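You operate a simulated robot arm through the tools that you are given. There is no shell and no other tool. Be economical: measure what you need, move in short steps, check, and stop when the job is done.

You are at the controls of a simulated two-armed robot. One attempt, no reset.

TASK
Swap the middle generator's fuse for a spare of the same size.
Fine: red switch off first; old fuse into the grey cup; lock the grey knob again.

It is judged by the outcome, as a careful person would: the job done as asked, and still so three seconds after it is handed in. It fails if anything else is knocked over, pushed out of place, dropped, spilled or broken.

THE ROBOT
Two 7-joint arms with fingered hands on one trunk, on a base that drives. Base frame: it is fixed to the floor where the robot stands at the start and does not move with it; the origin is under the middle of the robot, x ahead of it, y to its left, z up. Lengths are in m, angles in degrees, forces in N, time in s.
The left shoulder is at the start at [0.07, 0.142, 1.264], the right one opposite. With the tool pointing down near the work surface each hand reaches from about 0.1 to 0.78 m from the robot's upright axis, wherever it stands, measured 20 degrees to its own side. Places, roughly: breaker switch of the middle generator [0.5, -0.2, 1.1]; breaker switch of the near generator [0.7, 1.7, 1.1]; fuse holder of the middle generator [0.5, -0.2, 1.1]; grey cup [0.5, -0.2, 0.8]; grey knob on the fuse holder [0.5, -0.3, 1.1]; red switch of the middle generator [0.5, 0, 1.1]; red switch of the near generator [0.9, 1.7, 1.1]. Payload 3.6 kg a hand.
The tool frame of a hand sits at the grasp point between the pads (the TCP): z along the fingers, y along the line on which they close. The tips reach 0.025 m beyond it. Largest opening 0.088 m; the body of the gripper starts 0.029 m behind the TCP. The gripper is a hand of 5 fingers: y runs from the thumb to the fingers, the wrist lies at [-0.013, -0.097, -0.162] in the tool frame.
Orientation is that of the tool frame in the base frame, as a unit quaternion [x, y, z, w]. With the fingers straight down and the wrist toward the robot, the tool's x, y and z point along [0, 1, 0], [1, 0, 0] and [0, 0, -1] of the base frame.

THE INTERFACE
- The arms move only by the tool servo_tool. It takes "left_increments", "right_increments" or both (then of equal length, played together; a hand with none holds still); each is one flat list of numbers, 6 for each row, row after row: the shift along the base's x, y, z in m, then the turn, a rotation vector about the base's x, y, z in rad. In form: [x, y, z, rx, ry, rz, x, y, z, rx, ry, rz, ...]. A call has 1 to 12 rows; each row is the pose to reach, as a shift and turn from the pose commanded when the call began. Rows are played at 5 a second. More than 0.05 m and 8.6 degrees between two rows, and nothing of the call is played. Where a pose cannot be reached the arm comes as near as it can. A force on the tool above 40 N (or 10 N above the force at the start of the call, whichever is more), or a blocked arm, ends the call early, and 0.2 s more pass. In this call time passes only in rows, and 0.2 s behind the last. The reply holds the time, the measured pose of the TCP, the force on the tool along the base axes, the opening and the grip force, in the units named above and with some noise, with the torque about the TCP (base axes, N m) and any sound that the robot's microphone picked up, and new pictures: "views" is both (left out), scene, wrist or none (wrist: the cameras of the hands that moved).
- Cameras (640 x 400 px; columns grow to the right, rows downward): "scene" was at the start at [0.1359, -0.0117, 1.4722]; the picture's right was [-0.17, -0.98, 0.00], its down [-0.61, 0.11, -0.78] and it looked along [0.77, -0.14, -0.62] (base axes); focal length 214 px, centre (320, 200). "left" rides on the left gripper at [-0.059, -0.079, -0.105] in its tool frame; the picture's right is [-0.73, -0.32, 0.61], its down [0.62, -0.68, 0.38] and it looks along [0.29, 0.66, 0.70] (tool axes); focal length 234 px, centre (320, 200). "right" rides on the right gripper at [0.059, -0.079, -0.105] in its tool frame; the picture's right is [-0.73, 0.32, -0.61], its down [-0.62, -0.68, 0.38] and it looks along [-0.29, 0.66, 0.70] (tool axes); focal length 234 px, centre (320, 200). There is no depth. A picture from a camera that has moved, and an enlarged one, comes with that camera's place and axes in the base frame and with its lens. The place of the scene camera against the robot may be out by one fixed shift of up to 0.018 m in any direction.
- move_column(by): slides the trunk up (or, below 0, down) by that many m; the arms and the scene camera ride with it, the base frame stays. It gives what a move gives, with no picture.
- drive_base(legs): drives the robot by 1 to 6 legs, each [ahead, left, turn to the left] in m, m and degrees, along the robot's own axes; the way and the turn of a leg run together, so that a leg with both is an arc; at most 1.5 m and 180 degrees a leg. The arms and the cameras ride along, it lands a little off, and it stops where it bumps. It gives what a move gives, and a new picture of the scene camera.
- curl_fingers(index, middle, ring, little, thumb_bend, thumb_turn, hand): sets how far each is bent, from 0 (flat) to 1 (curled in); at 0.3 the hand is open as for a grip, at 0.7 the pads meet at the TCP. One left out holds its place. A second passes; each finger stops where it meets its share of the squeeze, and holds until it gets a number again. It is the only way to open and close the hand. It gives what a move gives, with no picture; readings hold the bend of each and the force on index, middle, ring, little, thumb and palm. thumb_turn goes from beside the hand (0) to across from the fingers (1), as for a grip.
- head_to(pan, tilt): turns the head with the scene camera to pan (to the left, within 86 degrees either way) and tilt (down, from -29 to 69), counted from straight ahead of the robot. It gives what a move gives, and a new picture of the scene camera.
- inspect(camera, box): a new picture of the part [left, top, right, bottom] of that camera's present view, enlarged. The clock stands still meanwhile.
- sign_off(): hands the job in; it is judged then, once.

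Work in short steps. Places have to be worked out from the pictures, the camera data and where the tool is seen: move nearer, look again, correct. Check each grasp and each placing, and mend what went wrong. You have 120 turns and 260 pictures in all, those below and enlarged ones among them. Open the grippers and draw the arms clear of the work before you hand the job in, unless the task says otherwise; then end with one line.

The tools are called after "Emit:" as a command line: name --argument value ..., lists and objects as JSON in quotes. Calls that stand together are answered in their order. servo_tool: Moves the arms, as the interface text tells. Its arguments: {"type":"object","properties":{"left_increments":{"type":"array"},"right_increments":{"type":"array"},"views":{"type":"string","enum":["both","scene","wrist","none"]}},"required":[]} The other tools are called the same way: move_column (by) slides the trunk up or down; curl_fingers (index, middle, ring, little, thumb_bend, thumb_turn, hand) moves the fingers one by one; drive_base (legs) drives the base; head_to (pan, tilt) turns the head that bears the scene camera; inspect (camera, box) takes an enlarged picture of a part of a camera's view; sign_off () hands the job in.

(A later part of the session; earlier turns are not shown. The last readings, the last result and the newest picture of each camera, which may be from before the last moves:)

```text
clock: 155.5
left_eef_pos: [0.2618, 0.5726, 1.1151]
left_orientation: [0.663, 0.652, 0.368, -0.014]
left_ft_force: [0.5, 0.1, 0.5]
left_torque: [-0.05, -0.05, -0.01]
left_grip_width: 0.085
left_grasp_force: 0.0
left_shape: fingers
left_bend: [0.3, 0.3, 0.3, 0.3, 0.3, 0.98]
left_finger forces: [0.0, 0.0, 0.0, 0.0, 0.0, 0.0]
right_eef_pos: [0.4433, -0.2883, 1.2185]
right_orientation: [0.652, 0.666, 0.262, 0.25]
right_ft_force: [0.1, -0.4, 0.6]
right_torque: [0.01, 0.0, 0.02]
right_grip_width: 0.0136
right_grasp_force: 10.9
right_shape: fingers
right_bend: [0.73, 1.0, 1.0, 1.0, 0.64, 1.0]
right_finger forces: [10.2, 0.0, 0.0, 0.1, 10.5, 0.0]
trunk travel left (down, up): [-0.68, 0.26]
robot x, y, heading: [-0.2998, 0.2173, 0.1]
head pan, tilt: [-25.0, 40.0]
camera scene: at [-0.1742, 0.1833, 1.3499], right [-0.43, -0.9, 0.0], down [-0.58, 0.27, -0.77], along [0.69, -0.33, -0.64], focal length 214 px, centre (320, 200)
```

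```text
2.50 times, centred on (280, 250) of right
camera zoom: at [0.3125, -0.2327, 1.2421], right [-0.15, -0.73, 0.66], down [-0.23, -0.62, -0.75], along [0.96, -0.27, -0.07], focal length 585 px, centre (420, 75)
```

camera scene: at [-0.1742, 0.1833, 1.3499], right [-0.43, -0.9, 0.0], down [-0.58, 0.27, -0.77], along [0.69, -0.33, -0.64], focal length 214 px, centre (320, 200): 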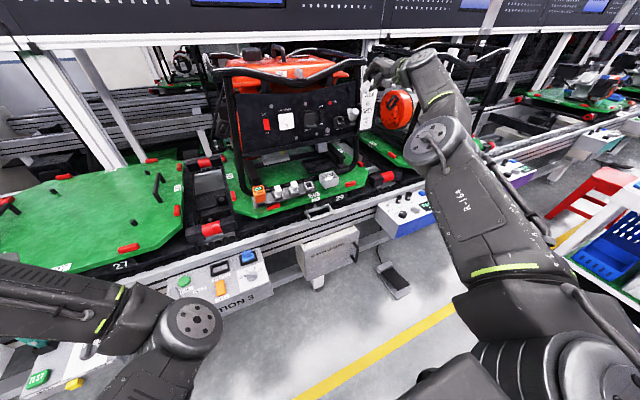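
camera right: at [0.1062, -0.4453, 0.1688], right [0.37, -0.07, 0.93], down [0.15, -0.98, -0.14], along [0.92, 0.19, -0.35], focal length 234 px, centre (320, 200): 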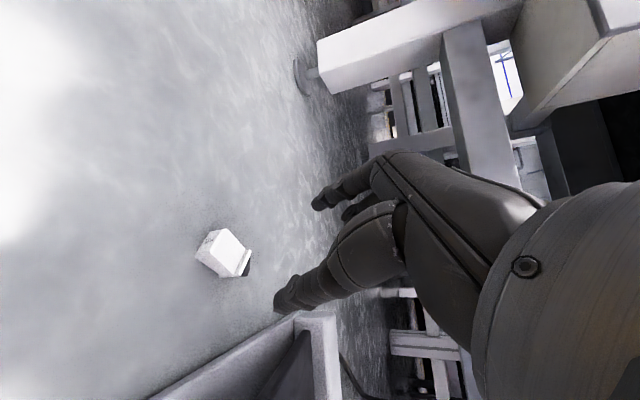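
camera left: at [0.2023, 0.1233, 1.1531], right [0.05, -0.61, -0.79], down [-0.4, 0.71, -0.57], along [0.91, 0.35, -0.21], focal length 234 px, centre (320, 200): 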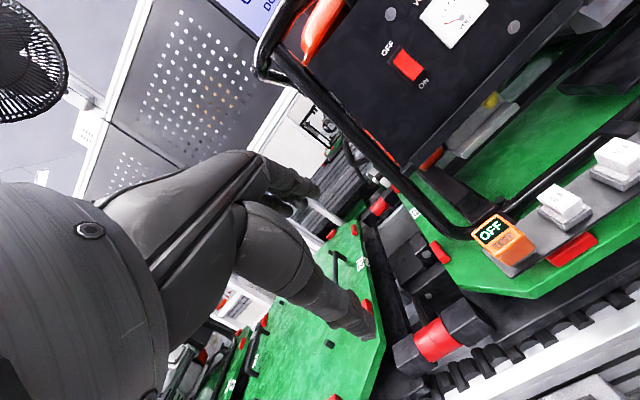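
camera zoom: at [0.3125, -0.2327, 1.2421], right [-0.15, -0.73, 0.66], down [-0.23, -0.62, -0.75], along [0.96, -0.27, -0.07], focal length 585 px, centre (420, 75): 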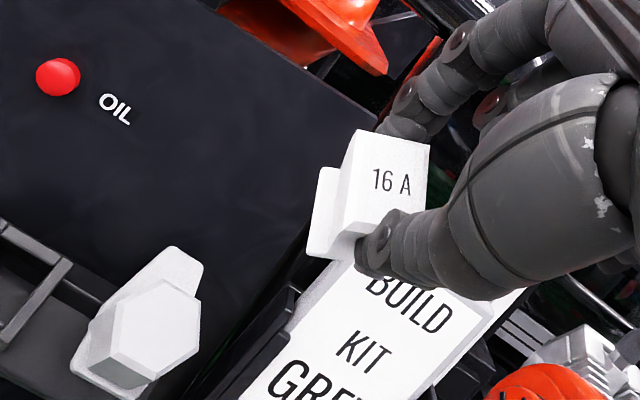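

The arm's present posture won't move inward, so fine insertion needs the earlier posture. I drive back, then return to the start-like posture: hand pointing down, high and closer to the body.

Emit:
drive_base --legs '[[-0.2, 0, 0]]'

Emit:
servo_tool --right_increments '[0.0, 0, 0.01, 0, 0.12, 0, 0.0, 0, 0.02, 0, 0.24, 0, 0.0, 0, 0.03, 0, 0.36, 0, 0.0, 0, 0.04, 0, 0.48, 0, 0.0, 0, 0.05, 0, 0.6, 0, 0.0, 0, 0.06, 0, 0.72, 0]' --views "none"

Emit:
servo_tool --right_increments '[-0.03, 0.02, 0.0, 0, 0, 0, -0.06, 0.04, 0.0, 0, 0, 0, -0.09, 0.06, 0.0, 0, 0, 0, -0.12, 0.08, 0.0, 0, 0, 0, -0.15, 0.1, 0, 0, 0, 0, -0.18, 0.12, 0, 0, 0, 0]' --views "scene"

```text
clock: 157.1
left_eef_pos: [0.0621, 0.5728, 1.1157]
left_orientation: [0.665, 0.65, 0.367, -0.014]
left_ft_force: [0.0, -0.5, 0.3]
left_torque: [-0.01, 0.0, -0.01]
left_grip_width: 0.0847
left_grasp_force: 0.1
left_shape: fingers
left_bend: [0.3, 0.3, 0.3, 0.3, 0.3, 0.98]
left_finger forces: [0.0, 0.0, 0.0, 0.0, 0.1, 0.0]
right_eef_pos: [0.2405, -0.2885, 1.2162]
right_orientation: [0.653, 0.664, 0.262, 0.252]
right_ft_force: [-0.3, -0.2, -0.2]
right_torque: [0.0, 0.0, 0.01]
right_grip_width: 0.0131
right_grasp_force: 9.9
right_shape: fingers
right_bend: [0.73, 1.0, 1.0, 1.0, 0.64, 1.0]
right_finger forces: [10.3, 0.0, 0.0, 0.0, 10.5, 0.0]
trunk travel left (down, up): [-0.68, 0.26]
robot x, y, heading: [-0.5069, 0.2192, -0.6]
head pan, tilt: [-25.0, 40.0]
camera scene: at [-0.3755, 0.1838, 1.3498], right [-0.43, -0.9, 0.0], down [-0.58, 0.28, -0.77], along [0.69, -0.33, -0.64], focal length 214 px, centre (320, 200)
```

scene: 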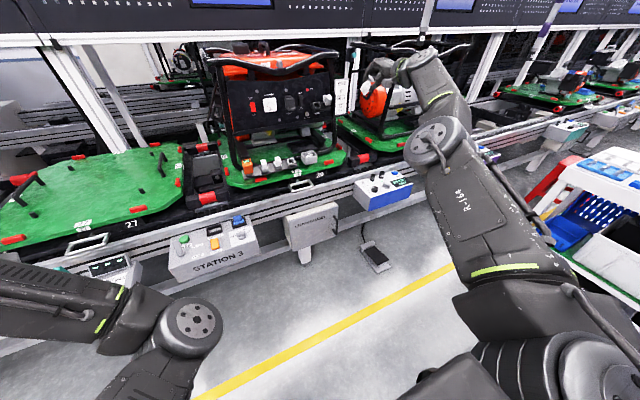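

```text
clock: 158.5
left_eef_pos: [0.062, 0.5719, 1.1149]
left_orientation: [0.663, 0.652, 0.368, -0.014]
left_ft_force: [-0.1, -0.1, 0.2]
left_torque: [0.01, -0.02, 0.03]
left_grip_width: 0.0844
left_grasp_force: 0.1
left_shape: fingers
left_bend: [0.3, 0.3, 0.3, 0.3, 0.3, 0.98]
left_finger forces: [0.0, 0.0, 0.1, 0.0, 0.1, 0.0]
right_eef_pos: [0.1962, -0.3102, 1.2144]
right_orientation: [0.627, 0.708, 0.264, 0.189]
right_ft_force: [-0.1, -1.0, -0.2]
right_torque: [0.01, -0.01, -0.02]
right_grip_width: 0.0132
right_grasp_force: 10.3
right_shape: fingers
right_bend: [0.73, 1.0, 1.0, 1.0, 0.64, 1.0]
right_finger forces: [10.3, 0.0, 0.0, 0.1, 10.3, 0.1]
right hand out of reach, approached as far as the arm can: row 1, 2, 3, 4, 5, 6
trunk travel left (down, up): [-0.68, 0.26]
robot x, y, heading: [-0.503, 0.2163, -0.4]
head pan, tilt: [-25.0, 40.0]
```

```text
clock: 159.9
left_eef_pos: [0.0625, 0.5729, 1.1146]
left_orientation: [0.664, 0.651, 0.367, -0.013]
left_ft_force: [-0.8, 0.5, 0.4]
left_torque: [0.03, 0.0, 0.02]
left_grip_width: 0.0847
left_grasp_force: 0.0
left_shape: fingers
left_bend: [0.3, 0.3, 0.3, 0.3, 0.3, 0.98]
left_finger forces: [0.1, 0.0, 0.1, 0.0, 0.0, 0.1]
right_eef_pos: [0.197, -0.3093, 1.2148]
right_orientation: [0.627, 0.708, 0.264, 0.188]
right_ft_force: [0.2, -0.1, -0.8]
right_torque: [0.01, 0.01, -0.01]
right_grip_width: 0.0129
right_grasp_force: 10.4
right_shape: fingers
right_bend: [0.73, 1.0, 1.0, 1.0, 0.64, 1.0]
right_finger forces: [10.2, 0.0, 0.0, 0.1, 10.3, 0.0]
right hand out of reach, approached as far as the arm can: row 1, 2, 3, 4, 5, 6
trunk travel left (down, up): [-0.68, 0.26]
robot x, y, heading: [-0.5029, 0.2198, -0.6]
head pan, tilt: [-25.0, 40.0]
camera scene: at [-0.3758, 0.1838, 1.3498], right [-0.43, -0.9, 0.0], down [-0.58, 0.28, -0.77], along [0.69, -0.33, -0.64], focal length 214 px, centre (320, 200)
```

scene: 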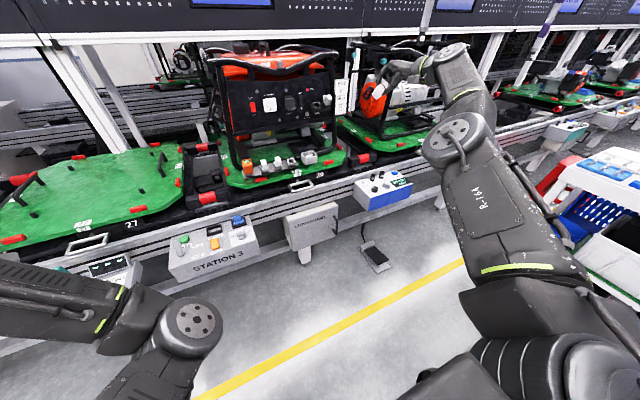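

The arm is jammed at a joint limit from that unwinding. I reverse it: steer back toward the low, yawed posture that was valid, from where unwinding at low height is known to work.

Emit:
servo_tool --right_increments '[-0.005, 0.02, -0.0375, -0.033, 0.042, 0.075, -0.01, 0.04, -0.075, -0.067, 0.083, 0.149, -0.015, 0.06, -0.1125, -0.1, 0.125, 0.224, -0.02, 0.08, -0.15, -0.133, 0.167, 0.298, -0.025, 0.1, -0.1875, -0.167, 0.208, 0.373, -0.03, 0.12, -0.225, -0.2, 0.25, 0.448, -0.035, 0.14, -0.2625, -0.233, 0.292, 0.522, -0.04, 0.16, -0.3, -0.267, 0.333, 0.597, -0.045, 0.18, -0.3375, -0.3, 0.375, 0.671, -0.05, 0.2, -0.375, -0.333, 0.417, 0.746, -0.055, 0.22, -0.4125, -0.367, 0.458, 0.82, -0.06, 0.24, -0.45, -0.4, 0.5, 0.895]' --views "none"

Emit:
servo_tool --right_increments '[-0.02, 0, 0, 0, 0, 0, -0.04, 0, 0.0, 0, 0, 0]' --views "scene"

```text
clock: 162.5
left_eef_pos: [0.0616, 0.572, 1.1142]
left_orientation: [0.664, 0.651, 0.367, -0.013]
left_ft_force: [0.3, -0.1, -0.6]
left_torque: [-0.01, 0.01, -0.01]
left_grip_width: 0.0848
left_grasp_force: 0.1
left_shape: fingers
left_bend: [0.3, 0.3, 0.3, 0.3, 0.3, 0.98]
left_finger forces: [0.0, 0.0, 0.0, 0.0, 0.0, 0.0]
right_eef_pos: [0.1343, -0.0664, 0.7657]
right_orientation: [0.26, 0.965, 0.022, 0.0]
right_ft_force: [0.5, 0.5, 0.2]
right_torque: [0.01, 0.0, 0.0]
right_grip_width: 0.0133
right_grasp_force: 10.3
right_shape: fingers
right_bend: [0.73, 1.0, 1.0, 1.0, 0.64, 1.0]
right_finger forces: [10.2, 0.1, 0.0, 0.0, 10.2, 0.1]
right hand out of reach, approached as far as the arm can: row 1, 2, 3, 4, 5, 6, 7, 8, 9, 10, 11, 12
trunk travel left (down, up): [-0.68, 0.26]
robot x, y, heading: [-0.5049, 0.2192, -0.3]
head pan, tilt: [-25.0, 40.0]
```

```text
clock: 163.1
left_eef_pos: [0.0612, 0.5723, 1.1145]
left_orientation: [0.664, 0.651, 0.367, -0.014]
left_ft_force: [-0.6, 0.4, -0.2]
left_torque: [-0.04, -0.05, -0.02]
left_grip_width: 0.0852
left_grasp_force: 0.1
left_shape: fingers
left_bend: [0.3, 0.3, 0.3, 0.3, 0.3, 0.98]
left_finger forces: [0.1, 0.0, 0.0, 0.1, 0.0, 0.0]
right_eef_pos: [0.1289, -0.0743, 0.7595]
right_orientation: [0.259, 0.966, 0.021, -0.002]
right_ft_force: [0.5, 1.0, -0.5]
right_torque: [0.01, -0.01, -0.01]
right_grip_width: 0.0133
right_grasp_force: 9.9
right_shape: fingers
right_bend: [0.73, 1.0, 1.0, 1.0, 0.64, 1.0]
right_finger forces: [10.2, 0.1, 0.1, 0.0, 10.1, 0.1]
right hand out of reach, approached as far as the arm can: row 1, 2
trunk travel left (down, up): [-0.68, 0.26]
robot x, y, heading: [-0.5046, 0.2156, -0.4]
head pan, tilt: [-25.0, 40.0]
camera scene: at [-0.3759, 0.1836, 1.3498], right [-0.43, -0.9, 0.0], down [-0.58, 0.28, -0.77], along [0.69, -0.33, -0.64], focal length 214 px, centre (320, 200)
```

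scene: 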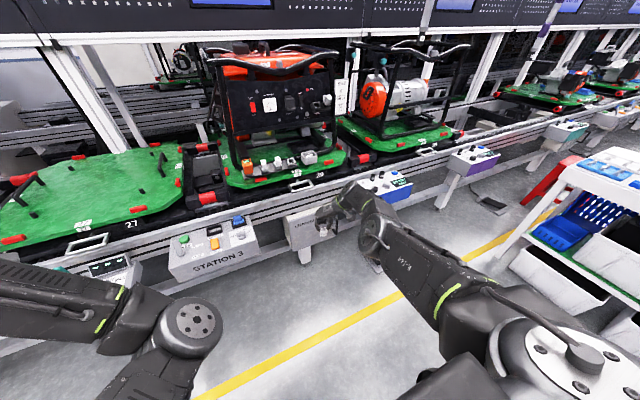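

Back in that posture. Now I retrace the original path in reverse: lean, move inward, un-lean, then un-yaw.

Emit:
servo_tool --right_increments '[0, 0, 0.01, -0.068, -0.117, 0, 0, 0, 0.02, -0.135, -0.234, 0, 0, 0, 0.03, -0.203, -0.351, 0, 0, 0, 0.04, -0.27, -0.468, 0, -0.0275, 0.03, 0.044, -0.27, -0.468, 0, -0.055, 0.06, 0.048, -0.27, -0.468, 0, -0.0825, 0.09, 0.052, -0.27, -0.468, 0, -0.12, 0.12, 0.056, -0.27, -0.468, 0]' --views "none"

Emit:
servo_tool --right_increments '[-0.005, -0.004, 0.013, 0.063, 0.094, 0, -0.01, -0.008, 0.026, 0.126, 0.188, 0, -0.016, -0.012, 0.038, 0.189, 0.282, 0, -0.022, -0.015, 0.05, 0.252, 0.376, 0, -0.027, -0.018, 0.063, 0.315, 0.471, 0]' --views "none"

Emit:
servo_tool --right_increments '[-0.001, -0.033, 0.003, -0.013, 0.008, -0.113, -0.003, -0.066, 0.005, -0.027, 0.017, -0.227, -0.004, -0.099, 0.008, -0.04, 0.025, -0.34, -0.006, -0.131, 0.01, -0.054, 0.034, -0.453, -0.007, -0.164, 0.013, -0.067, 0.042, -0.566, -0.009, -0.197, 0.015, -0.081, 0.051, -0.68, -0.01, -0.23, 0.018, -0.094, 0.059, -0.793]' --views "scene"

```text
clock: 164.9
left_eef_pos: [0.0624, 0.5721, 1.1155]
left_orientation: [0.664, 0.651, 0.367, -0.014]
left_ft_force: [0.2, -0.2, -0.1]
left_torque: [-0.01, 0.0, 0.02]
left_grip_width: 0.0847
left_grasp_force: 0.0
left_shape: fingers
left_bend: [0.3, 0.3, 0.3, 0.3, 0.3, 0.98]
left_finger forces: [0.1, 0.1, 0.0, 0.0, 0.1, 0.0]
right_eef_pos: [0.2082, -0.0743, 0.7619]
right_orientation: [0.245, 0.934, -0.047, 0.257]
right_ft_force: [-0.4, 0.3, -0.9]
right_torque: [-0.01, -0.01, 0.01]
right_grip_width: 0.0135
right_grasp_force: 10.1
right_shape: fingers
right_bend: [0.73, 1.0, 1.0, 1.0, 0.64, 1.0]
right_finger forces: [10.2, 0.0, 0.0, 0.1, 10.2, 0.1]
right hand out of reach, approached as far as the arm can: row 1, 2, 3, 4, 5, 6, 7, 8
trunk travel left (down, up): [-0.68, 0.26]
robot x, y, heading: [-0.5066, 0.2136, -0.3]
head pan, tilt: [-25.0, 40.0]
```

```text
clock: 166.1
left_eef_pos: [0.0621, 0.5719, 1.1151]
left_orientation: [0.664, 0.651, 0.368, -0.015]
left_ft_force: [0.1, 0.1, 0.3]
left_torque: [-0.01, -0.03, 0.0]
left_grip_width: 0.0848
left_grasp_force: 0.1
left_shape: fingers
left_bend: [0.3, 0.3, 0.3, 0.3, 0.3, 0.98]
left_finger forces: [0.0, 0.1, 0.1, 0.0, 0.0, 0.1]
right_eef_pos: [0.1637, -0.0774, 0.8145]
right_orientation: [0.263, 0.963, 0.029, 0.046]
right_ft_force: [0.2, 0.8, -0.2]
right_torque: [-0.02, -0.02, 0.0]
right_grip_width: 0.0131
right_grasp_force: 10.4
right_shape: fingers
right_bend: [0.73, 1.0, 1.0, 1.0, 0.64, 1.0]
right_finger forces: [10.1, 0.0, 0.0, 0.0, 10.2, 0.0]
right hand out of reach, approached as far as the arm can: row 1, 2, 3, 4, 5
trunk travel left (down, up): [-0.68, 0.26]
robot x, y, heading: [-0.5072, 0.2147, -0.6]
head pan, tilt: [-25.0, 40.0]
```

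```text
clock: 167.7
left_eef_pos: [0.0601, 0.5692, 1.118]
left_orientation: [0.664, 0.651, 0.369, -0.014]
left_ft_force: [0.7, -0.9, 0.8]
left_torque: [0.03, 0.0, -0.02]
left_grip_width: 0.0849
left_grasp_force: 0.0
left_shape: fingers
left_bend: [0.3, 0.3, 0.3, 0.3, 0.3, 0.98]
left_finger forces: [0.0, 0.1, 0.0, 0.0, 0.1, 0.0]
right_eef_pos: [0.1101, -0.3256, 0.8109]
right_orientation: [0.597, 0.801, -0.014, 0.044]
right_ft_force: [0.1, -0.9, -0.9]
right_torque: [0.03, -0.04, -0.05]
right_grip_width: 0.0133
right_grasp_force: 10.3
right_shape: fingers
right_bend: [0.73, 1.0, 1.0, 1.0, 0.64, 1.0]
right_finger forces: [10.3, 0.0, 0.0, 0.0, 10.2, 0.0]
right hand out of reach, approached as far as the arm can: row 2, 3, 4, 5, 6, 7
trunk travel left (down, up): [-0.68, 0.26]
robot x, y, heading: [-0.5028, 0.2174, -0.5]
head pan, tilt: [-25.0, 40.0]
camera scene: at [-0.378, 0.1805, 1.3499], right [-0.43, -0.9, 0.0], down [-0.58, 0.28, -0.77], along [0.69, -0.33, -0.64], focal length 214 px, centre (320, 200)
```

scene: 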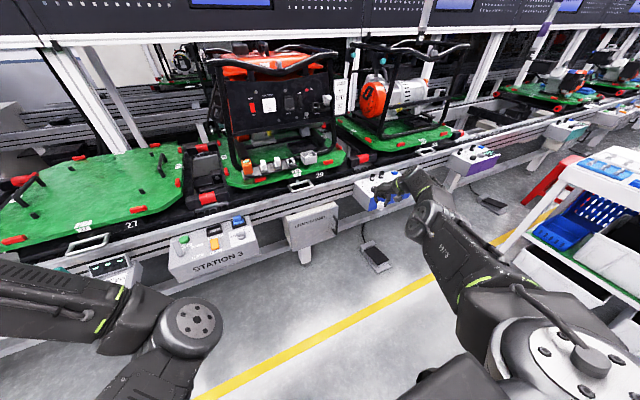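

Closer to normal (yaw ~17°). I continue toward the known start-like posture: inward, yaw to zero.

Emit:
servo_tool --right_increments '[-0.03, 0.01, 0.015, 0.0, -0.015, -0.08, -0.06, 0.02, 0.03, 0.0, -0.03, -0.16, -0.095, 0.04, 0.04, 0.0, -0.045, -0.24, -0.13, 0.06, 0.05, 0, -0.06, -0.32, -0.165, 0.09, 0.06, 0, -0.06, -0.32, -0.2, 0.11, 0.07, 0, -0.06, -0.32]' --views "none"

Emit:
servo_tool --right_increments '[-0.04, 0.0, 0.02, 0, 0, 0, -0.08, 0.0, 0.04, 0, 0, 0, -0.12, 0.0, 0.06, 0, 0, 0]' --views "none"

```text
clock: 169.1
left_eef_pos: [0.0602, 0.5711, 1.1142]
left_orientation: [0.663, 0.651, 0.368, -0.014]
left_ft_force: [0.8, 0.7, 0.2]
left_torque: [0.02, 0.02, 0.02]
left_grip_width: 0.0847
left_grasp_force: 0.1
left_shape: fingers
left_bend: [0.3, 0.3, 0.3, 0.3, 0.3, 0.98]
left_finger forces: [0.0, 0.0, 0.0, 0.0, 0.0, 0.1]
right_eef_pos: [0.0852, -0.3976, 0.8258]
right_orientation: [0.697, 0.714, -0.007, 0.061]
right_ft_force: [0.4, -1.3, -0.5]
right_torque: [-0.02, 0.01, -0.04]
right_grip_width: 0.0136
right_grasp_force: 10.2
right_shape: fingers
right_bend: [0.73, 1.0, 1.0, 1.0, 0.64, 1.0]
right_finger forces: [10.2, 0.0, 0.0, 0.0, 10.2, 0.0]
right hand out of reach, approached as far as the arm can: row 1, 2, 3, 4, 5, 6
trunk travel left (down, up): [-0.68, 0.26]
robot x, y, heading: [-0.5028, 0.2181, -0.6]
head pan, tilt: [-25.0, 40.0]
```

```text
clock: 169.9
left_eef_pos: [0.062, 0.5724, 1.1148]
left_orientation: [0.664, 0.652, 0.367, -0.014]
left_ft_force: [-0.3, -0.2, -0.2]
left_torque: [0.0, -0.01, 0.0]
left_grip_width: 0.0847
left_grasp_force: 0.0
left_shape: fingers
left_bend: [0.3, 0.3, 0.3, 0.3, 0.3, 0.98]
left_finger forces: [0.0, 0.0, 0.0, 0.1, 0.0, 0.1]
right_eef_pos: [0.049, -0.439, 0.8491]
right_orientation: [0.696, 0.715, -0.006, 0.061]
right_ft_force: [1.1, 0.5, 0.0]
right_torque: [0.01, -0.01, 0.02]
right_grip_width: 0.0133
right_grasp_force: 10.0
right_shape: fingers
right_bend: [0.73, 1.0, 1.0, 1.0, 0.64, 1.0]
right_finger forces: [10.2, 0.0, 0.1, 0.0, 10.2, 0.1]
right hand out of reach, approached as far as the arm can: row 1, 2, 3
trunk travel left (down, up): [-0.68, 0.26]
robot x, y, heading: [-0.5035, 0.2182, -0.4]
head pan, tilt: [-25.0, 40.0]
```

Still over-extended. I try lifting the down-pointing hand up to start height first, then drawing it in.

Emit:
servo_tool --right_increments '[0, 0.01, 0.045, 0, 0, 0, 0, 0.02, 0.09, 0, 0, 0, 0, 0.03, 0.135, 0, 0, 0, 0, 0.04, 0.18, 0, 0, 0, 0, 0.05, 0.225, 0, 0, 0, 0, 0.06, 0.27, 0, 0, 0, 0, 0.07, 0.315, 0, 0, 0, 0, 0.08, 0.36, 0, 0, 0, 0, 0.09, 0.405, 0, 0, 0]' --views "none"

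Emit:
servo_tool --right_increments '[-0.02, 0.035, 0, 0, 0, 0, -0.04, 0.07, 0, 0, 0, 0, -0.06, 0.105, 0, 0, 0, 0, -0.08, 0.14, 0, 0, 0, 0, -0.1, 0.175, 0, 0, 0, 0, -0.12, 0.21, 0, 0, 0, 0, -0.14, 0.245, 0, 0, 0, 0]' --views "scene"

```text
clock: 171.9
left_eef_pos: [0.0622, 0.5724, 1.1146]
left_orientation: [0.664, 0.652, 0.367, -0.013]
left_ft_force: [0.3, 0.2, 0.0]
left_torque: [-0.01, -0.03, 0.03]
left_grip_width: 0.0848
left_grasp_force: 0.0
left_shape: fingers
left_bend: [0.3, 0.3, 0.3, 0.3, 0.3, 0.98]
left_finger forces: [0.1, 0.0, 0.1, 0.0, 0.1, 0.1]
right_eef_pos: [0.0213, -0.4764, 0.9069]
right_orientation: [0.694, 0.716, 0.008, 0.07]
right_ft_force: [0.0, 0.9, -0.9]
right_torque: [-0.01, 0.02, 0.01]
right_grip_width: 0.0134
right_grasp_force: 10.1
right_shape: fingers
right_bend: [0.73, 1.0, 1.0, 1.0, 0.64, 1.0]
right_finger forces: [10.2, 0.0, 0.0, 0.0, 10.1, 0.1]
right hand out of reach, approached as far as the arm can: row 1, 2, 3, 4, 5, 6, 7, 8, 9
trunk travel left (down, up): [-0.68, 0.26]
robot x, y, heading: [-0.5048, 0.2111, -0.2]
head pan, tilt: [-25.0, 40.0]
```

```text
clock: 173.5
left_eef_pos: [0.0612, 0.572, 1.1155]
left_orientation: [0.664, 0.652, 0.367, -0.013]
left_ft_force: [-0.4, 0.2, -0.5]
left_torque: [0.02, -0.01, 0.01]
left_grip_width: 0.0846
left_grasp_force: 0.1
left_shape: fingers
left_bend: [0.3, 0.3, 0.3, 0.3, 0.3, 0.98]
left_finger forces: [0.0, 0.0, 0.0, 0.1, 0.1, 0.0]
right_eef_pos: [0.0096, -0.4768, 0.8833]
right_orientation: [0.697, 0.715, -0.008, 0.061]
right_ft_force: [-0.3, -1.1, 0.8]
right_torque: [-0.02, -0.03, -0.03]
right_grip_width: 0.0135
right_grasp_force: 10.5
right_shape: fingers
right_bend: [0.73, 1.0, 1.0, 1.0, 0.64, 1.0]
right_finger forces: [10.2, 0.0, 0.0, 0.1, 10.1, 0.0]
right hand out of reach, approached as far as the arm can: row 1, 2, 3, 4, 5, 6, 7
trunk travel left (down, up): [-0.68, 0.26]
robot x, y, heading: [-0.5056, 0.2165, -0.3]
head pan, tilt: [-25.0, 40.0]
camera scene: at [-0.3759, 0.1837, 1.3498], right [-0.43, -0.9, 0.0], down [-0.58, 0.28, -0.77], along [0.69, -0.33, -0.64], focal length 214 px, centre (320, 200)
```

scene: 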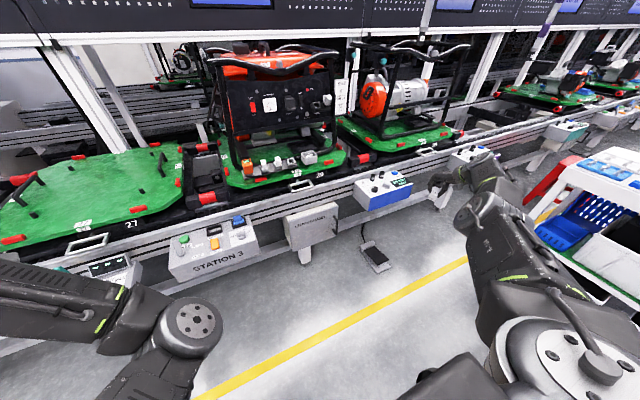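

The inward posture can't be recovered in time, but the extended posture with the right insertion orientation is reachable and can be positioned with the base and trunk. I return to it.

Emit:
servo_tool --right_increments '[0.021, 0.017, 0.03, 0.011, -0.061, 0.003, 0.041, 0.034, 0.061, 0.022, -0.121, 0.006, 0.062, 0.052, 0.091, 0.033, -0.182, 0.009, 0.083, 0.069, 0.122, 0.044, -0.243, 0.012, 0.104, 0.086, 0.152, 0.055, -0.303, 0.015, 0.124, 0.103, 0.183, 0.065, -0.364, 0.018, 0.145, 0.12, 0.213, 0.076, -0.424, 0.021, 0.166, 0.137, 0.244, 0.087, -0.485, 0.024, 0.187, 0.155, 0.274, 0.098, -0.546, 0.027, 0.207, 0.172, 0.305, 0.109, -0.606, 0.03, 0.228, 0.189, 0.335, 0.12, -0.667, 0.033]' --views "none"

Emit:
servo_tool --right_increments '[0.0, 0.03, -0.02, 0, 0, 0]' --views "none"

```text
clock: 175.9
left_eef_pos: [0.0622, 0.5741, 1.1152]
left_orientation: [0.663, 0.652, 0.367, -0.015]
left_ft_force: [0.5, 1.0, 0.1]
left_torque: [0.02, 0.02, 0.01]
left_grip_width: 0.0847
left_grasp_force: 0.0
left_shape: fingers
left_bend: [0.3, 0.3, 0.3, 0.3, 0.3, 0.98]
left_finger forces: [0.0, 0.1, 0.0, 0.1, 0.0, 0.1]
right_eef_pos: [0.2369, -0.2928, 1.2257]
right_orientation: [0.651, 0.666, 0.266, 0.251]
right_ft_force: [-0.3, -0.1, 0.4]
right_torque: [-0.03, 0.01, -0.02]
right_grip_width: 0.0132
right_grasp_force: 10.1
right_shape: fingers
right_bend: [0.73, 1.0, 1.0, 1.0, 0.64, 1.0]
right_finger forces: [10.1, 0.1, 0.0, 0.0, 10.2, 0.1]
right hand out of reach, approached as far as the arm can: row 1, 2, 3, 4, 5, 6, 7, 8, 9, 10, 11
trunk travel left (down, up): [-0.68, 0.26]
robot x, y, heading: [-0.503, 0.2189, -0.5]
head pan, tilt: [-25.0, 40.0]
```

```text
clock: 176.3
left_eef_pos: [0.0629, 0.5722, 1.1149]
left_orientation: [0.664, 0.651, 0.367, -0.014]
left_ft_force: [0.6, 0.1, -0.5]
left_torque: [-0.01, -0.05, -0.03]
left_grip_width: 0.085
left_grasp_force: 0.0
left_shape: fingers
left_bend: [0.3, 0.3, 0.3, 0.3, 0.3, 0.98]
left_finger forces: [0.0, 0.1, 0.1, 0.1, 0.1, 0.0]
right_eef_pos: [0.2526, -0.2733, 1.2087]
right_orientation: [0.652, 0.666, 0.263, 0.25]
right_ft_force: [0.1, 0.4, 0.6]
right_torque: [0.01, 0.03, -0.03]
right_grip_width: 0.0132
right_grasp_force: 10.5
right_shape: fingers
right_bend: [0.73, 1.0, 1.0, 1.0, 0.64, 1.0]
right_finger forces: [10.1, 0.0, 0.1, 0.0, 10.2, 0.0]
right hand out of reach, approached as far as the arm can: row 1
trunk travel left (down, up): [-0.68, 0.26]
robot x, y, heading: [-0.5061, 0.2163, -0.2]
head pan, tilt: [-25.0, 40.0]
```

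The posture is back with the right tilt. I drive to bring the fuse in front of the socket, about 9 cm out along its axis, and look.

Emit:
drive_base --legs '[[0.165, 0.05, 0]]'

Emit:
inspect --camera "right" --box '[180, 170, 380, 330]'

```text
clock: 177.8
left_eef_pos: [0.2256, 0.6202, 1.1156]
left_orientation: [0.665, 0.65, 0.368, -0.012]
left_ft_force: [-0.3, 0.1, -0.2]
left_torque: [-0.01, 0.01, 0.03]
left_grip_width: 0.0848
left_grasp_force: 0.1
left_shape: fingers
left_bend: [0.3, 0.3, 0.3, 0.3, 0.3, 0.98]
left_finger forces: [0.0, 0.0, 0.0, 0.0, 0.0, 0.0]
right_eef_pos: [0.4147, -0.2269, 1.2104]
right_orientation: [0.652, 0.665, 0.265, 0.25]
right_ft_force: [-0.1, -0.5, -0.1]
right_torque: [-0.02, 0.03, 0.04]
right_grip_width: 0.0135
right_grasp_force: 10.0
right_shape: fingers
right_bend: [0.73, 1.0, 1.0, 1.0, 0.64, 1.0]
right_finger forces: [10.1, 0.0, 0.0, 0.0, 10.2, 0.1]
trunk travel left (down, up): [-0.68, 0.26]
robot x, y, heading: [-0.3392, 0.2668, -0.3]
head pan, tilt: [-25.0, 40.0]
camera scene: at [-0.2121, 0.2319, 1.3499], right [-0.43, -0.9, 0.0], down [-0.58, 0.28, -0.77], along [0.69, -0.33, -0.64], focal length 214 px, centre (320, 200)
```

scene: 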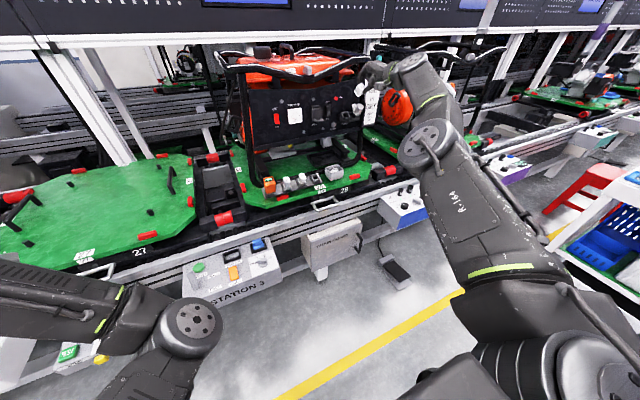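

```text
2.50 times, centred on (280, 250) of right
camera zoom: at [0.2835, -0.1716, 1.2346], right [-0.16, -0.74, 0.66], down [-0.23, -0.62, -0.75], along [0.96, -0.27, -0.07], focal length 585 px, centre (420, 75)
```

zoom: 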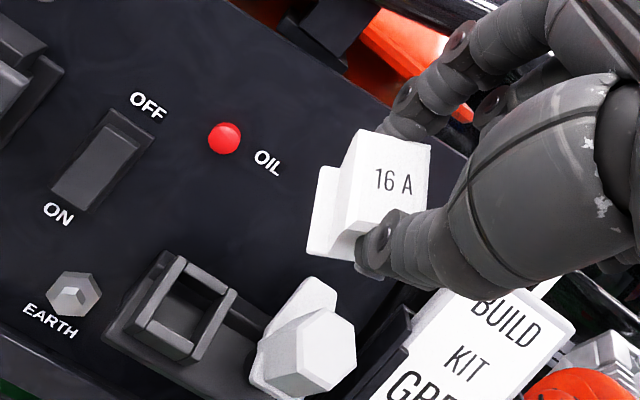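

The fuse's axis computes to (0.68,0,−0.74): well aligned with the socket. Needed travel: x +0.061, z −0.080. I do half of it with trunk and base, then look.

Emit:
move_column --by -0.048

Emit:
drive_base --legs '[[0.036, 0, 0]]'

Emit:
inspect --camera "right" --box '[200, 180, 360, 310]'

```text
clock: 178.7
left_eef_pos: [0.2253, 0.6189, 1.0671]
left_orientation: [0.664, 0.651, 0.367, -0.012]
left_ft_force: [-0.3, -0.8, 0.1]
left_torque: [0.01, -0.01, -0.01]
left_grip_width: 0.0847
left_grasp_force: 0.0
left_shape: fingers
left_bend: [0.3, 0.3, 0.3, 0.3, 0.3, 0.98]
left_finger forces: [0.0, 0.0, 0.0, 0.0, 0.0, 0.0]
right_eef_pos: [0.4151, -0.2278, 1.1624]
right_orientation: [0.652, 0.665, 0.264, 0.25]
right_ft_force: [-0.3, 0.2, 0.4]
right_torque: [-0.01, 0.02, 0.01]
right_grip_width: 0.0133
right_grasp_force: 9.9
right_shape: fingers
right_bend: [0.73, 1.0, 1.0, 1.0, 0.64, 1.0]
right_finger forces: [10.1, 0.0, 0.1, 0.1, 10.2, 0.1]
trunk travel left (down, up): [-0.632, 0.308]
robot x, y, heading: [-0.3403, 0.2647, -0.7]
head pan, tilt: [-25.0, 40.0]
```

```text
clock: 179.6
left_eef_pos: [0.2627, 0.6196, 1.0676]
left_orientation: [0.664, 0.651, 0.368, -0.013]
left_ft_force: [0.3, 0.2, 0.5]
left_torque: [0.05, 0.01, 0.02]
left_grip_width: 0.085
left_grasp_force: 0.1
left_shape: fingers
left_bend: [0.3, 0.3, 0.3, 0.3, 0.3, 0.98]
left_finger forces: [0.0, 0.1, 0.1, 0.0, 0.0, 0.0]
right_eef_pos: [0.4484, -0.2276, 1.1629]
right_orientation: [0.651, 0.665, 0.265, 0.251]
right_ft_force: [-0.1, 0.0, -0.5]
right_torque: [-0.01, -0.04, -0.01]
right_grip_width: 0.0133
right_grasp_force: 10.0
right_shape: fingers
right_bend: [0.73, 1.0, 1.0, 1.0, 0.64, 1.0]
right_finger forces: [10.1, 0.1, 0.0, 0.0, 10.2, 0.0]
trunk travel left (down, up): [-0.632, 0.308]
robot x, y, heading: [-0.3008, 0.2619, -0.5]
head pan, tilt: [-25.0, 40.0]
camera scene: at [-0.1769, 0.2318, 1.3021], right [-0.43, -0.9, 0.0], down [-0.58, 0.28, -0.77], along [0.69, -0.33, -0.64], focal length 214 px, centre (320, 200)
```

scene: 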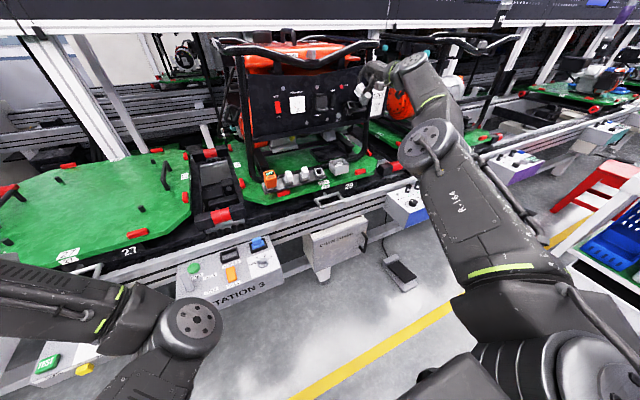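

```text
3.08 times, centred on (280, 245) of right
camera zoom: at [0.3186, -0.172, 1.1875], right [-0.16, -0.74, 0.66], down [-0.22, -0.62, -0.75], along [0.96, -0.27, -0.07], focal length 720 px, centre (443, 62)
```

zoom: 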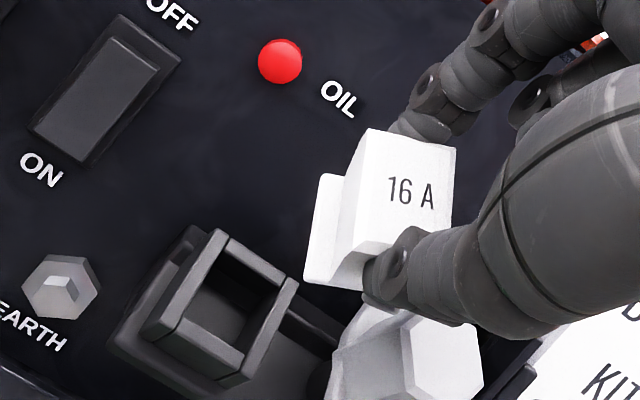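

Comparing with the picture of the old fuse at a known distance from its seat, the remaining move is (+0.034,+0.007,−0.041). This direction is outward for the arm, so I try it with the arm itself, half-way first.

Emit:
servo_tool --right_increments '[0.006, 0.0034, -0.007, 0, 0, 0, 0.012, 0.0067, -0.0145, 0, 0, 0, 0.016, 0.0067, -0.0195, 0, 0, 0]' --views "none"

Emit:
inspect --camera "right" --box '[210, 190, 350, 300]'

```text
clock: 180.4
left_eef_pos: [0.264, 0.6193, 1.0684]
left_orientation: [0.663, 0.651, 0.369, -0.013]
left_ft_force: [0.5, -0.3, -0.4]
left_torque: [-0.03, 0.0, 0.04]
left_grip_width: 0.0848
left_grasp_force: 0.1
left_shape: fingers
left_bend: [0.3, 0.3, 0.3, 0.3, 0.3, 0.98]
left_finger forces: [0.1, 0.0, 0.0, 0.1, 0.0, 0.1]
right_eef_pos: [0.4605, -0.2183, 1.1473]
right_orientation: [0.652, 0.665, 0.265, 0.25]
right_ft_force: [-0.8, 0.0, -0.5]
right_torque: [-0.02, 0.0, 0.01]
right_grip_width: 0.0134
right_grasp_force: 10.5
right_shape: fingers
right_bend: [0.73, 1.0, 1.0, 1.0, 0.64, 1.0]
right_finger forces: [10.1, 0.0, 0.0, 0.0, 10.3, 0.0]
right hand out of reach, approached as far as the arm can: row 3
trunk travel left (down, up): [-0.632, 0.308]
robot x, y, heading: [-0.3006, 0.2612, -0.2]
head pan, tilt: [-25.0, 40.0]
```

```text
3.64 times, centred on (280, 245) of right
camera zoom: at [0.3301, -0.1634, 1.1719], right [-0.16, -0.74, 0.66], down [-0.23, -0.62, -0.75], along [0.96, -0.27, -0.07], focal length 852 px, centre (466, 36)
```

zoom: 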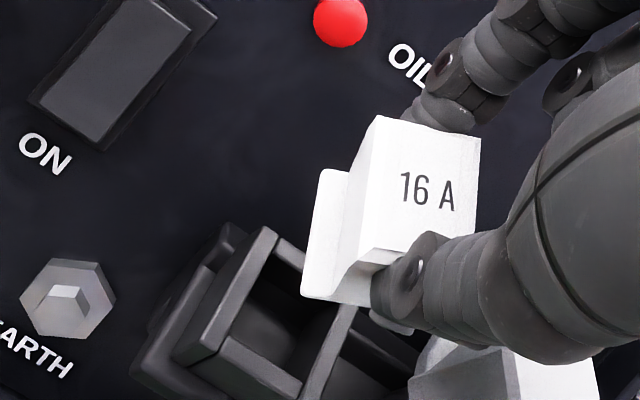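

The arm follows. But the fuse looks rolled ~20° about its axis relative to the socket (index and thumb not exactly opposite). I rotate the hand +20° about the approach axis to square it up and look.

Emit:
servo_tool --right_increments '[0, -0.001, 0, 0.079, 0.002, -0.086, 0, -0.002, 0, 0.158, 0.005, -0.172, 0, -0.0026, 0, 0.237, 0.007, -0.258]' --views "none"

Emit:
inspect --camera "right" --box '[210, 190, 350, 300]'

```text
clock: 181.2
left_eef_pos: [0.2622, 0.6191, 1.0668]
left_orientation: [0.664, 0.651, 0.367, -0.013]
left_ft_force: [0.1, 0.3, 0.0]
left_torque: [0.02, 0.03, 0.0]
left_grip_width: 0.0847
left_grasp_force: 0.0
left_shape: fingers
left_bend: [0.3, 0.3, 0.3, 0.3, 0.3, 0.98]
left_finger forces: [0.0, 0.0, 0.1, 0.0, 0.1, 0.0]
right_eef_pos: [0.461, -0.2372, 1.123]
right_orientation: [0.731, 0.567, 0.313, 0.216]
right_ft_force: [0.4, 0.1, 0.1]
right_torque: [0.0, -0.02, -0.03]
right_grip_width: 0.0129
right_grasp_force: 10.8
right_shape: fingers
right_bend: [0.73, 1.0, 1.0, 1.0, 0.64, 1.0]
right_finger forces: [10.1, 0.0, 0.0, 0.0, 10.2, 0.0]
right hand out of reach, approached as far as the arm can: row 1, 2, 3
trunk travel left (down, up): [-0.632, 0.308]
robot x, y, heading: [-0.3051, 0.2641, -0.3]
head pan, tilt: [-25.0, 40.0]
```

```text
3.64 times, centred on (280, 245) of right
camera zoom: at [0.3412, -0.1636, 1.1576], right [-0.32, -0.81, 0.49], down [-0.31, -0.41, -0.86], along [0.9, -0.43, -0.12], focal length 852 px, centre (466, 36)
```

zoom: 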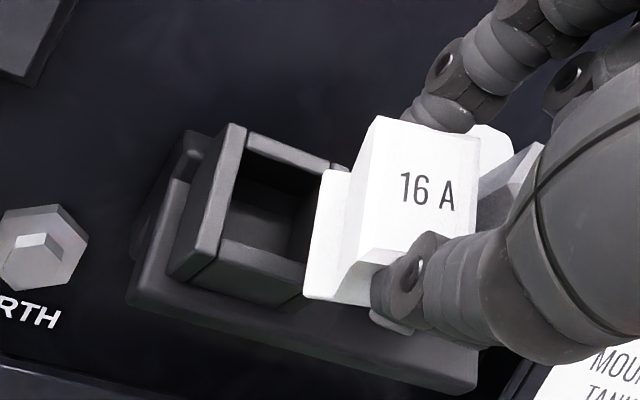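

Squarer now, but the hand drifted right/down: the fuse must go +13 mm left. I lift a little with the trunk and shift with the base, then measure.

Emit:
move_column --by 0.014

Emit:
drive_base --legs '[[-0.004, 0.014, 0]]'

Emit:
inspect --camera "right" --box '[210, 190, 350, 300]'

```text
clock: 181.8
left_eef_pos: [0.2634, 0.6208, 1.0815]
left_orientation: [0.665, 0.65, 0.367, -0.013]
left_ft_force: [-0.3, 0.2, 0.2]
left_torque: [-0.02, 0.0, -0.04]
left_grip_width: 0.0846
left_grasp_force: 0.0
left_shape: fingers
left_bend: [0.3, 0.3, 0.3, 0.3, 0.3, 0.98]
left_finger forces: [0.0, 0.0, 0.1, 0.0, 0.0, 0.1]
right_eef_pos: [0.4598, -0.237, 1.1368]
right_orientation: [0.731, 0.568, 0.312, 0.215]
right_ft_force: [-0.1, -0.2, 0.6]
right_torque: [0.0, -0.01, -0.01]
right_grip_width: 0.0135
right_grasp_force: 10.3
right_shape: fingers
right_bend: [0.73, 1.0, 1.0, 1.0, 0.64, 1.0]
right_finger forces: [10.1, 0.0, 0.0, 0.0, 10.1, 0.1]
trunk travel left (down, up): [-0.646, 0.294]
robot x, y, heading: [-0.3095, 0.2646, -0.4]
head pan, tilt: [-25.0, 40.0]
```

```text
clock: 182.5
left_eef_pos: [0.2608, 0.6316, 1.0822]
left_orientation: [0.664, 0.65, 0.369, -0.014]
left_ft_force: [1.0, 0.3, -0.2]
left_torque: [0.01, -0.02, 0.01]
left_grip_width: 0.0846
left_grasp_force: 0.1
left_shape: fingers
left_bend: [0.3, 0.3, 0.3, 0.3, 0.3, 0.98]
left_finger forces: [0.0, 0.1, 0.1, 0.0, 0.1, 0.0]
right_eef_pos: [0.4567, -0.2266, 1.1359]
right_orientation: [0.733, 0.566, 0.311, 0.215]
right_ft_force: [-0.1, -0.6, -0.1]
right_torque: [0.01, 0.0, 0.0]
right_grip_width: 0.0133
right_grasp_force: 10.6
right_shape: fingers
right_bend: [0.73, 1.0, 1.0, 1.0, 0.64, 1.0]
right_finger forces: [10.1, 0.0, 0.0, 0.1, 10.2, 0.1]
trunk travel left (down, up): [-0.646, 0.294]
robot x, y, heading: [-0.3058, 0.278, -0.8]
head pan, tilt: [-25.0, 40.0]
camera scene: at [-0.1782, 0.2429, 1.3156], right [-0.43, -0.9, 0.0], down [-0.58, 0.28, -0.77], along [0.69, -0.33, -0.64], focal length 214 px, centre (320, 200)
```

scene: 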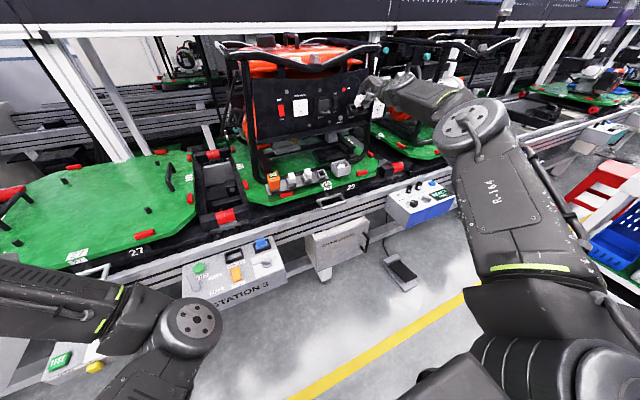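

```text
3.64 times, centred on (280, 245) of right
camera zoom: at [0.3379, -0.1522, 1.17], right [-0.32, -0.81, 0.49], down [-0.31, -0.41, -0.86], along [0.9, -0.43, -0.12], focal length 852 px, centre (466, 36)
```

zoom: 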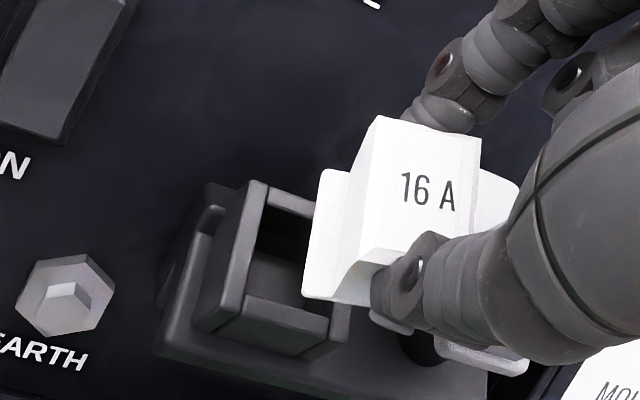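

Now flange-to-socket offset is (+0.022,+0.001,−0.024): almost purely along the axis. I insert with the arm in small steps.

Emit:
servo_tool --right_increments '[0.006, 0.0005, -0.006, 0, 0, 0, 0.0115, 0.001, -0.012, 0, 0, 0, 0.017, 0.001, -0.018, 0, 0, 0, 0.0223, 0.001, -0.024, 0, 0, 0, 0.025, 0.001, -0.0275, 0, 0, 0]' --views "none"

Emit:
inspect --camera "right" --box '[210, 190, 350, 300]'

```text
clock: 183.7
left_eef_pos: [0.2562, 0.6333, 1.0826]
left_orientation: [0.664, 0.651, 0.368, -0.011]
left_ft_force: [-0.5, 1.1, 0.2]
left_torque: [0.0, 0.0, 0.0]
left_grip_width: 0.0848
left_grasp_force: 0.0
left_shape: fingers
left_bend: [0.3, 0.3, 0.3, 0.3, 0.3, 0.98]
left_finger forces: [0.1, 0.0, 0.1, 0.1, 0.0, 0.0]
right_eef_pos: [0.4694, -0.214, 1.1186]
right_orientation: [0.731, 0.566, 0.313, 0.217]
right_ft_force: [-4.6, -0.9, 10.1]
right_torque: [0.02, -0.07, -0.06]
right_grip_width: 0.0135
right_grasp_force: 11.1
right_shape: fingers
right_bend: [0.73, 1.0, 1.0, 1.0, 0.66, 1.0]
right_finger forces: [13.7, 0.2, 0.1, 0.0, 9.5, 0.1]
right hand out of reach, approached as far as the arm can: row 3, 4, 5
trunk travel left (down, up): [-0.646, 0.294]
robot x, y, heading: [-0.3079, 0.2785, -0.5]
head pan, tilt: [-25.0, 40.0]
```

```text
3.64 times, centred on (280, 245) of right
camera zoom: at [0.3519, -0.1414, 1.1522], right [-0.32, -0.81, 0.49], down [-0.3, -0.41, -0.86], along [0.9, -0.43, -0.11], focal length 852 px, centre (466, 36)
```

zoom: 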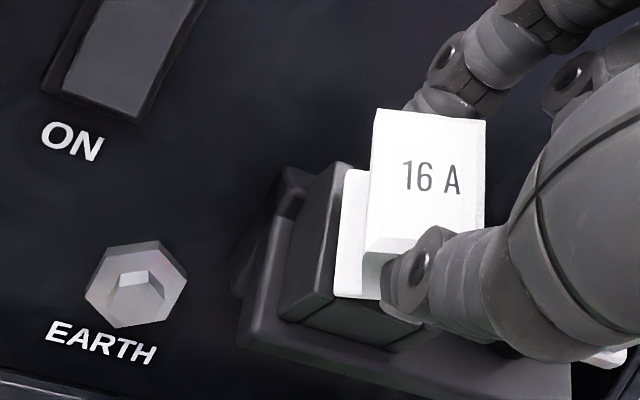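

The plug has entered: flange is centred over the socket with ~8 mm to go, contact force ~11 N. I press it further with trunk and base in small amounts.

Emit:
move_column --by -0.007

Emit:
drive_base --legs '[[0.008, -0.004, 0]]'

Emit:
inspect --camera "right" --box '[210, 190, 350, 300]'

```text
clock: 184.3
left_eef_pos: [0.2591, 0.6341, 1.0744]
left_orientation: [0.665, 0.65, 0.368, -0.014]
left_ft_force: [0.5, 0.2, -0.4]
left_torque: [0.01, -0.04, 0.0]
left_grip_width: 0.0849
left_grasp_force: 0.0
left_shape: fingers
left_bend: [0.3, 0.3, 0.3, 0.3, 0.3, 0.98]
left_finger forces: [0.0, 0.0, 0.1, 0.0, 0.0, 0.0]
right_eef_pos: [0.4735, -0.2132, 1.1073]
right_orientation: [0.731, 0.568, 0.311, 0.215]
right_ft_force: [-1.3, 2.4, 8.3]
right_torque: [0.02, -0.15, 0.04]
right_grip_width: 0.0116
right_grasp_force: 8.7
right_shape: fingers
right_bend: [0.73, 1.0, 1.0, 1.0, 0.72, 1.0]
right_finger forces: [11.3, 0.1, 0.0, 0.0, 6.1, 0.0]
trunk travel left (down, up): [-0.639, 0.301]
robot x, y, heading: [-0.3067, 0.279, -0.3]
head pan, tilt: [-25.0, 40.0]
```

```text
clock: 185.0
left_eef_pos: [0.2664, 0.6279, 1.0745]
left_orientation: [0.664, 0.651, 0.368, -0.012]
left_ft_force: [0.2, 0.1, 0.4]
left_torque: [-0.02, -0.02, 0.06]
left_grip_width: 0.0848
left_grasp_force: 0.0
left_shape: fingers
left_bend: [0.3, 0.3, 0.3, 0.3, 0.3, 0.98]
left_finger forces: [0.0, 0.1, 0.0, 0.0, 0.0, 0.1]
right_eef_pos: [0.4809, -0.2214, 1.1093]
right_orientation: [0.731, 0.567, 0.313, 0.216]
right_ft_force: [-0.8, -3.4, 6.0]
right_torque: [0.06, -0.11, -0.09]
right_grip_width: 0.0124
right_grasp_force: 9.7
right_shape: fingers
right_bend: [0.73, 1.0, 1.0, 1.0, 0.69, 1.0]
right_finger forces: [11.1, 0.0, 0.0, 0.0, 8.0, 0.1]
trunk travel left (down, up): [-0.639, 0.301]
robot x, y, heading: [-0.3005, 0.275, -0.6]
head pan, tilt: [-25.0, 40.0]
camera scene: at [-0.1728, 0.2409, 1.309], right [-0.43, -0.9, 0.0], down [-0.58, 0.28, -0.77], along [0.69, -0.33, -0.64], focal length 214 px, centre (320, 200)
```

scene: 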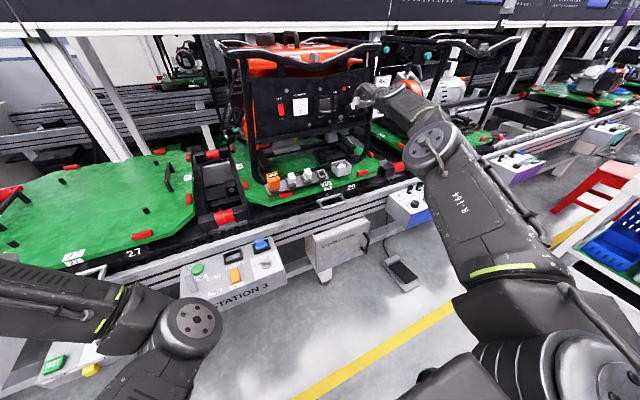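

```text
3.64 times, centred on (280, 245) of right
camera zoom: at [0.3613, -0.1472, 1.143], right [-0.32, -0.81, 0.5], down [-0.31, -0.41, -0.86], along [0.9, -0.43, -0.12], focal length 852 px, centre (466, 36)
```

zoom: 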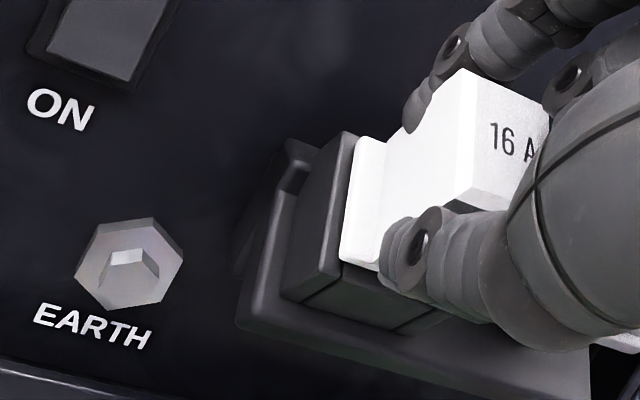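

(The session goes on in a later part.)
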